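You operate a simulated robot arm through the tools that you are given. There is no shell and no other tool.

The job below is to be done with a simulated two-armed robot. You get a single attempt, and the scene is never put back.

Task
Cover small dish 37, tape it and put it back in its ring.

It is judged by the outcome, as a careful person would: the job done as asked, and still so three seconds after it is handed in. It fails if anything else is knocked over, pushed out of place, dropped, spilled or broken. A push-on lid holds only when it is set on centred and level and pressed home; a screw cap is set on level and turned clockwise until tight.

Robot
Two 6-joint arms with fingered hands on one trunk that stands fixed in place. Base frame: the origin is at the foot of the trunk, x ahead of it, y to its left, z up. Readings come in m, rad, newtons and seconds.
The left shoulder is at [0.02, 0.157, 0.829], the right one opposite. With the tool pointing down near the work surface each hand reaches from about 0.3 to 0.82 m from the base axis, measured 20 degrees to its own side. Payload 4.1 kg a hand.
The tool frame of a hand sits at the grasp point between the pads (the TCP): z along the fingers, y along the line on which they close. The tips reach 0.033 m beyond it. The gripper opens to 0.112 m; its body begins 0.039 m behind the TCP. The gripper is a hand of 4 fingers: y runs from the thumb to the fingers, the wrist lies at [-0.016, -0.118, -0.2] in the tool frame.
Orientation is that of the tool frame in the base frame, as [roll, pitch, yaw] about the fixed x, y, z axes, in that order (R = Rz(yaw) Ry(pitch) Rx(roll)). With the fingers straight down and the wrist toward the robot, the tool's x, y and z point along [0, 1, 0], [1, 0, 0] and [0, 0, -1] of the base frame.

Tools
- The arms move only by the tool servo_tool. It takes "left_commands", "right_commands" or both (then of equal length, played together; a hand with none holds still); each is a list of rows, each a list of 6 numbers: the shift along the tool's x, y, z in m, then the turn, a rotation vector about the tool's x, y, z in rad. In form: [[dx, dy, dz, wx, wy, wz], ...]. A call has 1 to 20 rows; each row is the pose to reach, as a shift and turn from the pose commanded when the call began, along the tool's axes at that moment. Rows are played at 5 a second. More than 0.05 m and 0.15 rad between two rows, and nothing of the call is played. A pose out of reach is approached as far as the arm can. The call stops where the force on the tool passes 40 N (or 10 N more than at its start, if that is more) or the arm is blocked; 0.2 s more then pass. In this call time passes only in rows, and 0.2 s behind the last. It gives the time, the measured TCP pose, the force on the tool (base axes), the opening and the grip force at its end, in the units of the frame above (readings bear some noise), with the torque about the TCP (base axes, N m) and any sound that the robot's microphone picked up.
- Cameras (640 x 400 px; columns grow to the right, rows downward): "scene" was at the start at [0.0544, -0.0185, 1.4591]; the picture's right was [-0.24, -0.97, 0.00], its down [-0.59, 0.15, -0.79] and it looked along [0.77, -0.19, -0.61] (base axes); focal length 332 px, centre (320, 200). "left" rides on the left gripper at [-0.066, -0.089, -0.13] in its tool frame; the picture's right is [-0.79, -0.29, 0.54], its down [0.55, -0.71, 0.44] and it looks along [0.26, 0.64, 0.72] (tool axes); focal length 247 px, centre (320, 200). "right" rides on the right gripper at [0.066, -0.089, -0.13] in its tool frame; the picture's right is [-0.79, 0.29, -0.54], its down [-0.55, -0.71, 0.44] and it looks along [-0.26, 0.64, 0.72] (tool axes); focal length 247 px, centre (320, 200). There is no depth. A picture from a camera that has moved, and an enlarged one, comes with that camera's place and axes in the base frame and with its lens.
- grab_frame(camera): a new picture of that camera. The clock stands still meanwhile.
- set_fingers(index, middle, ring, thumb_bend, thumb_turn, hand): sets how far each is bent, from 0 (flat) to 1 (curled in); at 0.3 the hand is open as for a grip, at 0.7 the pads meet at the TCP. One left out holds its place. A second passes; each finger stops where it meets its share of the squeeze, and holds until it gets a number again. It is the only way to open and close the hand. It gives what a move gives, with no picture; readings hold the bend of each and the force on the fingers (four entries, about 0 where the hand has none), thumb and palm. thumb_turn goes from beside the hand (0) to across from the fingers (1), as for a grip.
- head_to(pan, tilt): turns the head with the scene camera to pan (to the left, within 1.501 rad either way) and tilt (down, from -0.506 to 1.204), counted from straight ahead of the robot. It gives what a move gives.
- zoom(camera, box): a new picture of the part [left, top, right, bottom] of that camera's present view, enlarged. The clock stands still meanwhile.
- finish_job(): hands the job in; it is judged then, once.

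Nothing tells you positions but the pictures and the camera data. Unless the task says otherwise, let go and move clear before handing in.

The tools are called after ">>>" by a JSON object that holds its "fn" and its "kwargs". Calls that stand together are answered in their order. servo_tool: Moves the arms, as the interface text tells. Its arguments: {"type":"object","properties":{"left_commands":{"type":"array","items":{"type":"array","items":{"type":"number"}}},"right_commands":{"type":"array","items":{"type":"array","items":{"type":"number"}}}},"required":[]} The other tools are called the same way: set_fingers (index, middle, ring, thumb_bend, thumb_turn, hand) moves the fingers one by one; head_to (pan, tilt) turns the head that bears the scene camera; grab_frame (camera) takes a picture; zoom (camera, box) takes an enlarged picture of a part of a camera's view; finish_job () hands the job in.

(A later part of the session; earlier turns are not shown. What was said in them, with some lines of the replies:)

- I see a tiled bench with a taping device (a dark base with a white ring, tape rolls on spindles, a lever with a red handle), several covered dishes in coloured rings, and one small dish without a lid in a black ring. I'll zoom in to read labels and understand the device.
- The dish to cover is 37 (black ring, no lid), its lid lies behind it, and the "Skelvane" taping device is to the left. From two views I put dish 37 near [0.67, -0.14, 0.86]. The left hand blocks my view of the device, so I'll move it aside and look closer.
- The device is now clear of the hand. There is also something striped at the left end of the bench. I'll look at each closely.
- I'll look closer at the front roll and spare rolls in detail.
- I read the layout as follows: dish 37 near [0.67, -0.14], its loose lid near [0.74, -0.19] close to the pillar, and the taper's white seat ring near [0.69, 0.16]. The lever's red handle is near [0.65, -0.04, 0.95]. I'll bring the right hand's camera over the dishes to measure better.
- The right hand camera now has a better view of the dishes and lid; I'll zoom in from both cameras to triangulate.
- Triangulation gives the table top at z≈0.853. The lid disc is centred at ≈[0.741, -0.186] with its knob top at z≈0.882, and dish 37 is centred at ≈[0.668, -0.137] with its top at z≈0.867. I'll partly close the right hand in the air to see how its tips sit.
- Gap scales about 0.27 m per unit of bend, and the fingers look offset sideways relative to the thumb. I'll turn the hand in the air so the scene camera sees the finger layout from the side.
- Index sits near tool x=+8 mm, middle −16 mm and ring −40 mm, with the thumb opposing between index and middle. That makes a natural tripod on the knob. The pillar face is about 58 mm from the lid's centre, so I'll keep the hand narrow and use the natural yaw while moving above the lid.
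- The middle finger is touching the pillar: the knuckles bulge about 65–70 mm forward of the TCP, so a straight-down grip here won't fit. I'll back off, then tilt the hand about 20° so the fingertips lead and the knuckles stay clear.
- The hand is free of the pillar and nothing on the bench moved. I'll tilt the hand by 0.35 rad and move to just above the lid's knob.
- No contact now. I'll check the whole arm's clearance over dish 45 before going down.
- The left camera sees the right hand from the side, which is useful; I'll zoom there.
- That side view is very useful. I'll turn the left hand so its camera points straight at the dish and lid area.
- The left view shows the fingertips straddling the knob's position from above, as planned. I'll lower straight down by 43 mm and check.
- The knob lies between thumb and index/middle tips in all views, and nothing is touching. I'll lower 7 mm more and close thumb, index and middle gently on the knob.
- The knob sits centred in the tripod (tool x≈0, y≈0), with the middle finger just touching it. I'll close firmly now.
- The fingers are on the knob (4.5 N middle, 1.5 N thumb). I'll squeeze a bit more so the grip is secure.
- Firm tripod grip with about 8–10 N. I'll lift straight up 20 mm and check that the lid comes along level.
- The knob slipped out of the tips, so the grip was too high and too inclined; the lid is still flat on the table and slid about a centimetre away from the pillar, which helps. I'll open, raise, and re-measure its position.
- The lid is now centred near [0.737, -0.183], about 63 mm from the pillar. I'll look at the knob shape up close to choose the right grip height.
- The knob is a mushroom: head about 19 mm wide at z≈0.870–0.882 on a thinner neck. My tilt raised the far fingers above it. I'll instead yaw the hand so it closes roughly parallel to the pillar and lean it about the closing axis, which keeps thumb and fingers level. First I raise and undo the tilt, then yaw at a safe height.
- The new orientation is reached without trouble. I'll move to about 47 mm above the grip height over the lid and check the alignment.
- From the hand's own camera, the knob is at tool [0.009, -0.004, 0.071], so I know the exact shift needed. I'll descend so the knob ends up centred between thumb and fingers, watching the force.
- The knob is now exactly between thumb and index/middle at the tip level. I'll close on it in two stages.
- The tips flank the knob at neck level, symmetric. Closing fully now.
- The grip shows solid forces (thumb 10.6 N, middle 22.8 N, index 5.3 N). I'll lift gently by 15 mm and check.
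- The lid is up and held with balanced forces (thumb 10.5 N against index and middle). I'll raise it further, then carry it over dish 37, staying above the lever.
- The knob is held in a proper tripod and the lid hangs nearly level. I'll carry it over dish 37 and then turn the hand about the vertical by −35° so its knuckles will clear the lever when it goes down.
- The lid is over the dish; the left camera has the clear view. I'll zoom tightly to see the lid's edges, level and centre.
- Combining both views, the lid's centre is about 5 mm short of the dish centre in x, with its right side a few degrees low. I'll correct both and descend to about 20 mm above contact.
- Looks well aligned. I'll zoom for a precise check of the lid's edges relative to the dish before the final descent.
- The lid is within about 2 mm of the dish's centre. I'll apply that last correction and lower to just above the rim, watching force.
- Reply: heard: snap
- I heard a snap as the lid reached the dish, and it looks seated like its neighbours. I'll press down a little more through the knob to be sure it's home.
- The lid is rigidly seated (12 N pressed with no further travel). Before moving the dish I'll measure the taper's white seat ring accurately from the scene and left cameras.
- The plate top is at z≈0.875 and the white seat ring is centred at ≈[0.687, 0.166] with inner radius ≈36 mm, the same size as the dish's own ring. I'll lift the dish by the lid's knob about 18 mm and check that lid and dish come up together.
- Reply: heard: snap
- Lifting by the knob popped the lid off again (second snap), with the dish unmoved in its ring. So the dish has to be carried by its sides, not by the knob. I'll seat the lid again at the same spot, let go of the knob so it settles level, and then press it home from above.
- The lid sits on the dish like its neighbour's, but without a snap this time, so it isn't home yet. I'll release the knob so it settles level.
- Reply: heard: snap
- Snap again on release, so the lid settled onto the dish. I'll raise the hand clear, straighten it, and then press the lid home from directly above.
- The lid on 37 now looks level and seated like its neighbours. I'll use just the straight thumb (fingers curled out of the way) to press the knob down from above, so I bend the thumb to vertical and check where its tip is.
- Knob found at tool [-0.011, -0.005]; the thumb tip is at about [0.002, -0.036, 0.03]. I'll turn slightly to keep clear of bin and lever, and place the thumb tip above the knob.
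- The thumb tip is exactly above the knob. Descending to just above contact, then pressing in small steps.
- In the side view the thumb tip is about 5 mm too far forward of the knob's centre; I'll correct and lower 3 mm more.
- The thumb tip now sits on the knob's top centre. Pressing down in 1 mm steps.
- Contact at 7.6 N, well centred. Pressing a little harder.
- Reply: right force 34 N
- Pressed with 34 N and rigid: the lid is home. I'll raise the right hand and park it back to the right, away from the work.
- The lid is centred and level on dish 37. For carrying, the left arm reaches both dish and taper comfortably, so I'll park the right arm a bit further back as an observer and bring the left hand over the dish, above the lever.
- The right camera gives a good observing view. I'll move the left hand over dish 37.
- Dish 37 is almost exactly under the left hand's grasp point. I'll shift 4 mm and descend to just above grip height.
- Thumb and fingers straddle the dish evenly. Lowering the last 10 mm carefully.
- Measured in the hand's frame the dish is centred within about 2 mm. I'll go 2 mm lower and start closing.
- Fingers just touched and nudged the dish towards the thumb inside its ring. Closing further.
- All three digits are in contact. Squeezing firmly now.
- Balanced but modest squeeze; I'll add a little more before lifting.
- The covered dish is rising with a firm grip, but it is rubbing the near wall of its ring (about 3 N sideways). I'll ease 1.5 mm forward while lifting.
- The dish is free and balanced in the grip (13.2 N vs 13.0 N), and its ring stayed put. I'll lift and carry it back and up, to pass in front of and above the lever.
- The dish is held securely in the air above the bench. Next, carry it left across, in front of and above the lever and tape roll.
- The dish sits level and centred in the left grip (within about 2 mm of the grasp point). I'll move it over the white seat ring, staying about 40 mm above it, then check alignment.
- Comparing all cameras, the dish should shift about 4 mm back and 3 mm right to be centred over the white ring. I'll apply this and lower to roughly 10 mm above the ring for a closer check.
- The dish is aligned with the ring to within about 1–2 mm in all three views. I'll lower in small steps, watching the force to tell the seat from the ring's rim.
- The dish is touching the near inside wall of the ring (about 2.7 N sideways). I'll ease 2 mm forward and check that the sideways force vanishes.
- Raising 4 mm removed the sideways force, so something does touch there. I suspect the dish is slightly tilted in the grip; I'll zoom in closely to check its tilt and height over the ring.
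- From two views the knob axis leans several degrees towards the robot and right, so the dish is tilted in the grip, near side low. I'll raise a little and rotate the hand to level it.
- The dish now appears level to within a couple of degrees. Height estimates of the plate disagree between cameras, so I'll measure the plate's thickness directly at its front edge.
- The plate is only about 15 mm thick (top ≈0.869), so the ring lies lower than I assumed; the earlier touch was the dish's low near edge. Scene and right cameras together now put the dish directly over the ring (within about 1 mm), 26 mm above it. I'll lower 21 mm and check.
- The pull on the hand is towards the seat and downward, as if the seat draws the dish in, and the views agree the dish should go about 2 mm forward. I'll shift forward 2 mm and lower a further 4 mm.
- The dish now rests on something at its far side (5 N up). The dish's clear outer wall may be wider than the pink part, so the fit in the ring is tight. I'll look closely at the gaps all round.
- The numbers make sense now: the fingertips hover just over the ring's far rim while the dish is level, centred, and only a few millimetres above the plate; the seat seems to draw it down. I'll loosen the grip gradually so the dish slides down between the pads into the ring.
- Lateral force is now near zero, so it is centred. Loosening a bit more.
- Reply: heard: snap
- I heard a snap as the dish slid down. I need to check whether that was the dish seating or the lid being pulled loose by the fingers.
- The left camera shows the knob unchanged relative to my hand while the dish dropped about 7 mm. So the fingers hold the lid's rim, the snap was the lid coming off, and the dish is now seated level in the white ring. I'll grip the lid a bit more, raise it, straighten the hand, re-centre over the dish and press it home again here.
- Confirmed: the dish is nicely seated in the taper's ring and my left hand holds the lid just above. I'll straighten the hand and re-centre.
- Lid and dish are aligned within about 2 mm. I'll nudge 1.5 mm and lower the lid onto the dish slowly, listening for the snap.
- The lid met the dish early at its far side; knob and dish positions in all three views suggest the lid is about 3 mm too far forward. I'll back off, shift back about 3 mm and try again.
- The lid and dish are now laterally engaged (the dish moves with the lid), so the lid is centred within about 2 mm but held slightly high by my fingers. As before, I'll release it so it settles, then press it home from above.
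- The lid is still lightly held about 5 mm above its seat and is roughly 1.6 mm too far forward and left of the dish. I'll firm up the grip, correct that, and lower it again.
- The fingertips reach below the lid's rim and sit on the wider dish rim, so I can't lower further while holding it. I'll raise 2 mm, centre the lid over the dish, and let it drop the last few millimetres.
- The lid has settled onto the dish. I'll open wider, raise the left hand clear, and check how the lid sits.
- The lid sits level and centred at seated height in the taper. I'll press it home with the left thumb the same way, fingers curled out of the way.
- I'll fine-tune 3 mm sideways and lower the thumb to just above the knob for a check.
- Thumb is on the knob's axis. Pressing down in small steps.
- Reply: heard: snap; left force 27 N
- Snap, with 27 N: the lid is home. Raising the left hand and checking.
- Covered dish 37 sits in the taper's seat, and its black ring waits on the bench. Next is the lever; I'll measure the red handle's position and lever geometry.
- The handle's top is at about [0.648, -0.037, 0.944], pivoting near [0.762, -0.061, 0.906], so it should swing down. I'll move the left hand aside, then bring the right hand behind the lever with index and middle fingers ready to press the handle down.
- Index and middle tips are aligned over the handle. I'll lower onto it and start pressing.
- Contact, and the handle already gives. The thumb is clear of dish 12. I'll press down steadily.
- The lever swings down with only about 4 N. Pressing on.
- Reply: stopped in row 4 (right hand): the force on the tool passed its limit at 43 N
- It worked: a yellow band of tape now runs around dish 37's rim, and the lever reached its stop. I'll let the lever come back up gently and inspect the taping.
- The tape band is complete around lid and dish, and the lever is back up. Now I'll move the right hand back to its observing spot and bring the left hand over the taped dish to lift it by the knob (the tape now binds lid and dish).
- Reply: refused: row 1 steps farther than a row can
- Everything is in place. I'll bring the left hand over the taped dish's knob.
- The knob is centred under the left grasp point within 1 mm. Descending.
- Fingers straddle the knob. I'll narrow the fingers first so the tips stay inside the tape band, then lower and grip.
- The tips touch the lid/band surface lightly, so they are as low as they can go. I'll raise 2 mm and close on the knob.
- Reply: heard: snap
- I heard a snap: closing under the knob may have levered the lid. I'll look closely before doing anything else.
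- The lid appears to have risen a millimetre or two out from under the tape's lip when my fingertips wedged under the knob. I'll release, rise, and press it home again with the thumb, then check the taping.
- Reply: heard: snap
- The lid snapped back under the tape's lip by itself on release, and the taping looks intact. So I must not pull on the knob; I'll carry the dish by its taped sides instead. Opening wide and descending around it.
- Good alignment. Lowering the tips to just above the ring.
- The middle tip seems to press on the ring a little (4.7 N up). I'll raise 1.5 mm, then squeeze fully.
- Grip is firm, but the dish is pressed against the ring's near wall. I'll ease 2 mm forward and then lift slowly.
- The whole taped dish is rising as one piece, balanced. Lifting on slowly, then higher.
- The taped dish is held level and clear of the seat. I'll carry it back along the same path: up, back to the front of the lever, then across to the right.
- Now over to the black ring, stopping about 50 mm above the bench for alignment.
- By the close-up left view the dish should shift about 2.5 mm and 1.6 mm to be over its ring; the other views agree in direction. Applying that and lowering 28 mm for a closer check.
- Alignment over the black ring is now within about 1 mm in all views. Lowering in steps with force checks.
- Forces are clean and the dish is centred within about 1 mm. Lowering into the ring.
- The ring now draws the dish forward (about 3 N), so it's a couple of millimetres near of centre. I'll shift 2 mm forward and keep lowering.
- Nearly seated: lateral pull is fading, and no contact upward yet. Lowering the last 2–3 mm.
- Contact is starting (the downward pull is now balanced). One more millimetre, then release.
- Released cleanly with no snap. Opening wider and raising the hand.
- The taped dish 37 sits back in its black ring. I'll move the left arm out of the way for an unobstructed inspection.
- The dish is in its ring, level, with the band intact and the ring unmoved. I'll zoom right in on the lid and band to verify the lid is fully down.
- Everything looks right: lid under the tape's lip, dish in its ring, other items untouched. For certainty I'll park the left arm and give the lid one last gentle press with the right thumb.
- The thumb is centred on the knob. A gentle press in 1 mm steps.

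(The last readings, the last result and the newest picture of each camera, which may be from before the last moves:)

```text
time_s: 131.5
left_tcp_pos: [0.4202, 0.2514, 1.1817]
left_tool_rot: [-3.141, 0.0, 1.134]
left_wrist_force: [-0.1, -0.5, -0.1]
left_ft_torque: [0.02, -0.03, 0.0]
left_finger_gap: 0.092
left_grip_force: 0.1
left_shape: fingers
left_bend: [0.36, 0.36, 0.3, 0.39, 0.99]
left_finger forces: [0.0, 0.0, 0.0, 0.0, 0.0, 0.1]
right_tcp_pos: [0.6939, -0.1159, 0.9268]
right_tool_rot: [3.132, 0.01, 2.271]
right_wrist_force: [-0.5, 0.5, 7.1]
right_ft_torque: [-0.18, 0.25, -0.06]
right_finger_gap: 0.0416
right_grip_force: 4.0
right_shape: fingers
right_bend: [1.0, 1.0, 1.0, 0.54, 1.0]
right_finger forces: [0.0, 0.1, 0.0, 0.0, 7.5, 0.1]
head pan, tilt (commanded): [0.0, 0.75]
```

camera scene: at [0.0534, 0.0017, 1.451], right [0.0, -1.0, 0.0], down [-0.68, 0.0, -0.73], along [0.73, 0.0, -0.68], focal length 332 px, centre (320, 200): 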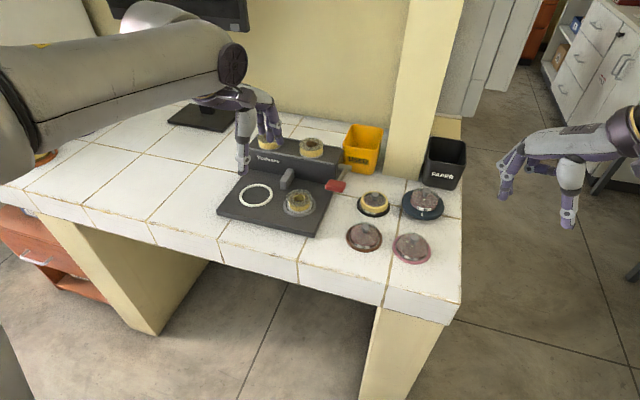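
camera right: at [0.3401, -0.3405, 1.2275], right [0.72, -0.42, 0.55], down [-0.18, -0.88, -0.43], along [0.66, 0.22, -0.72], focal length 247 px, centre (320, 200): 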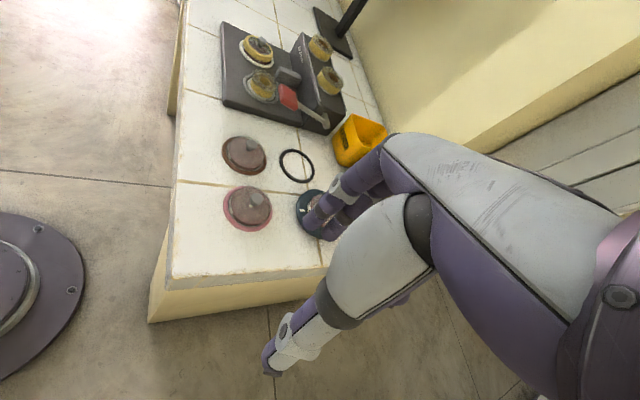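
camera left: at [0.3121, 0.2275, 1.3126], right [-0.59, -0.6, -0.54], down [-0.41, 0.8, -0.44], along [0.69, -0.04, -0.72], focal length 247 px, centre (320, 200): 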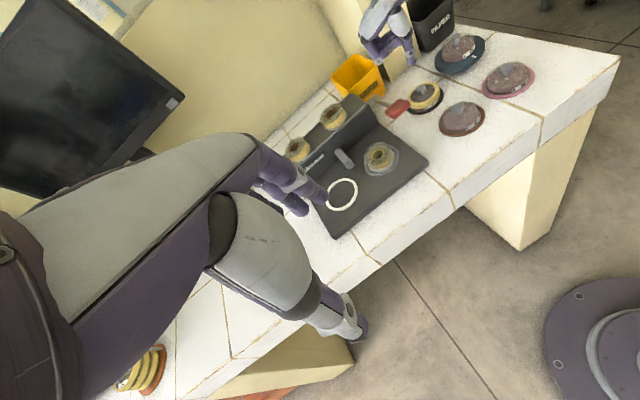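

>>> {"fn": "servo_tool", "kwargs": {"right_commands": [[0, 0, 0.001, 0, 0, 0], [0, 0, 0.002, 0, 0, 0]]}}

```text
time_s: 132.1
left_tcp_pos: [0.4203, 0.2502, 1.1826]
left_tool_rot: [-3.14, -0.001, 1.135]
left_wrist_force: [-0.5, -0.6, -0.1]
left_ft_torque: [0.04, 0.0, 0.0]
left_finger_gap: 0.0923
left_grip_force: 0.1
left_shape: fingers
left_bend: [0.36, 0.36, 0.3, 0.39, 0.99]
left_finger forces: [0.0, 0.0, 0.0, 0.0, 0.0, 0.0]
right_tcp_pos: [0.6925, -0.1161, 0.9255]
right_tool_rot: [3.13, 0.013, 2.271]
right_wrist_force: [-1.7, 1.3, 26.6]
right_ft_torque: [-0.62, 0.8, -0.07]
right_finger_gap: 0.0418
right_grip_force: 13.2
right_shape: fingers
right_bend: [1.0, 1.0, 1.0, 0.54, 1.0]
right_finger forces: [0.0, 0.0, 0.0, 0.1, 26.6, 0.0]
head pan, tilt (commanded): [0.0, 0.75]
```

At 27 N it's rigid, no snap, and at exactly the same height as the original seated lid. So the lid is home and the dish is fully down in its ring. Raising and retreating the right hand.

>>> {"fn": "servo_tool", "kwargs": {"right_commands": [[0, 0, -0.005, 0, 0, 0], [0, 0, -0.03, 0, 0, 0], [0, 0, -0.07, 0, 0, 0], [0, 0, -0.11, 0, 0, 0], [0, -0.04, -0.13, 0, 0, 0], [0, -0.08, -0.15, 0, 0, 0], [0, -0.12, -0.16, 0, 0, 0], [0, -0.16, -0.165, 0, 0, 0], [0, -0.2, -0.17, 0, 0, 0], [-0.004, -0.24, -0.175, 0, 0, 0], [-0.008, -0.28, -0.18, 0, 0, 0], [-0.01, -0.32, -0.18, 0, 0, 0]]}}

>>> {"fn": "grab_frame", "kwargs": {"camera": "scene"}}

>>> {"fn": "zoom", "kwargs": {"camera": "scene", "box": [205, 110, 475, 270]}}

>>> {"fn": "zoom", "kwargs": {"camera": "scene", "box": [350, 175, 400, 218]}}

>>> {"fn": "zoom", "kwargs": {"camera": "left", "box": [280, 20, 540, 240]}}

```text
time_s: 134.7
left_tcp_pos: [0.4205, 0.2503, 1.1825]
left_tool_rot: [-3.141, -0.001, 1.135]
left_wrist_force: [0.3, 1.0, 0.6]
left_ft_torque: [-0.03, 0.03, -0.02]
left_finger_gap: 0.0924
left_grip_force: 0.0
left_shape: fingers
left_bend: [0.36, 0.36, 0.3, 0.39, 0.99]
left_finger forces: [0.1, 0.0, 0.0, 0.0, 0.1, 0.0]
right_tcp_pos: [0.4533, -0.3288, 1.1024]
right_tool_rot: [3.136, 0.01, 2.272]
right_wrist_force: [0.1, -0.3, -0.6]
right_ft_torque: [0.0, 0.03, -0.01]
right_finger_gap: 0.042
right_grip_force: 0.0
right_shape: fingers
right_bend: [1.0, 1.0, 1.0, 0.54, 1.0]
right_finger forces: [0.0, 0.0, 0.0, 0.0, 0.0, 0.0]
head pan, tilt (commanded): [0.0, 0.75]
```

```text
taken
camera scene: at [0.0536, 0.0025, 1.451], right [0.0, -1.0, 0.0], down [-0.68, 0.0, -0.73], along [0.73, 0.0, -0.68], focal length 332 px, centre (320, 200)
```

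scene: 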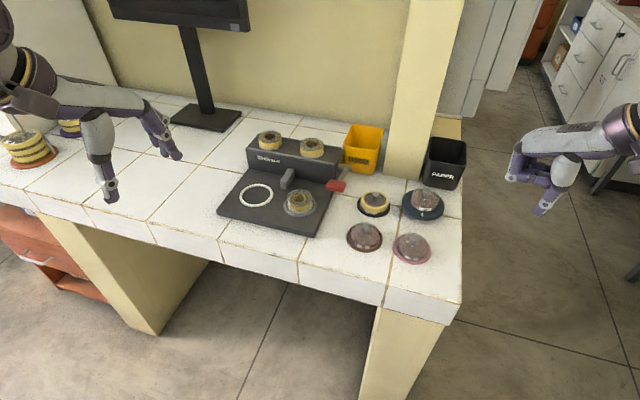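

```text
2.37 times, centred on (340, 190) of scene
camera zoom: at [0.0536, 0.0025, 1.451], right [0.0, -1.0, 0.0], down [-0.68, 0.0, -0.73], along [0.73, 0.0, -0.68], focal length 788 px, centre (273, 224)
```

zoom: 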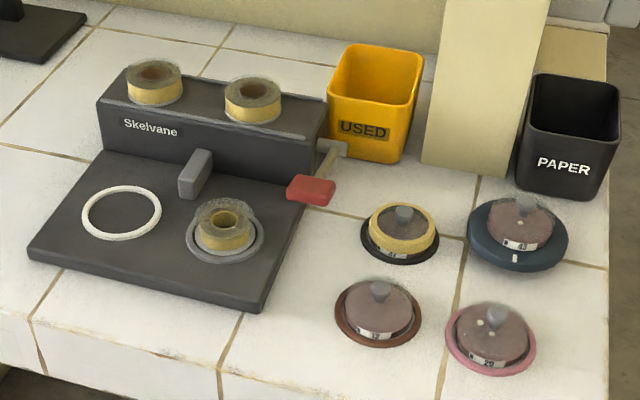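

```text
9.30 times, centred on (375, 196) of scene
camera zoom: at [0.0536, 0.0025, 1.451], right [0.0, -1.0, 0.0], down [-0.68, 0.0, -0.73], along [0.73, 0.0, -0.68], focal length 3092 px, centre (-192, 233)
```

zoom: 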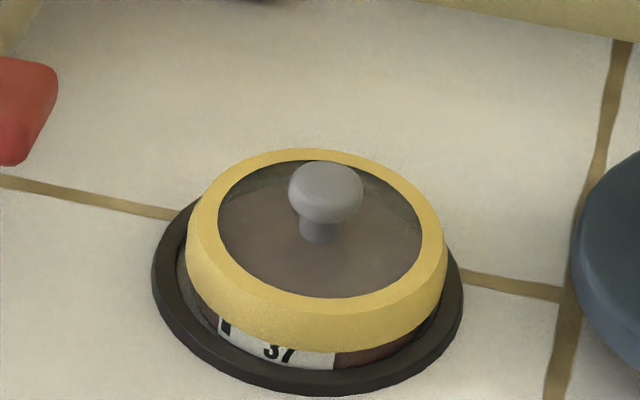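

```text
1.82 times, centred on (410, 130) of left
camera zoom: at [0.313, 0.2281, 1.3123], right [-0.59, -0.6, -0.54], down [-0.41, 0.8, -0.44], along [0.69, -0.04, -0.72], focal length 449 px, centre (156, 327)
```

zoom: 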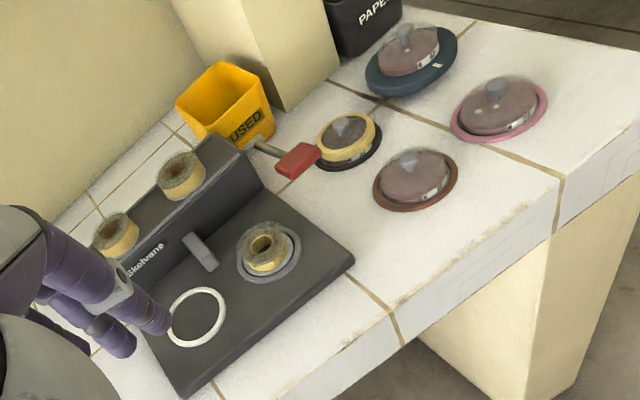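

Dish 37 is covered, taped all round and back in its black ring. The lever is up, the other dishes, rolls and bins are where they were, and both hands are empty and clear. Handing in.

>>> {"fn": "finish_job", "kwargs": {}}

```text
The job is handed in.
```

Dish 37 is covered, taped all the way round its rim, and back in its black ring. I've handed the job in.

- **Lid:** It came off several times while I was handling the dish, so I reseated it each time. The last lift-off was after taping, when my fingertips levered it up by the knob. It snapped back under the tape's lip by itself. With the dish in its ring I pressed down with 27 N: it didn't move or snap again, and sat at the same height as when it was first pressed home.
- **Tape:** The band stayed complete around lid and dish. I carried the taped dish by its sides rather than the knob.
- **Surroundings:** Early on, a finger pressed against the pillar beside the bench. It did no visible harm, and the views showed nothing else moved. The lever is up and both hands are empty and clear.
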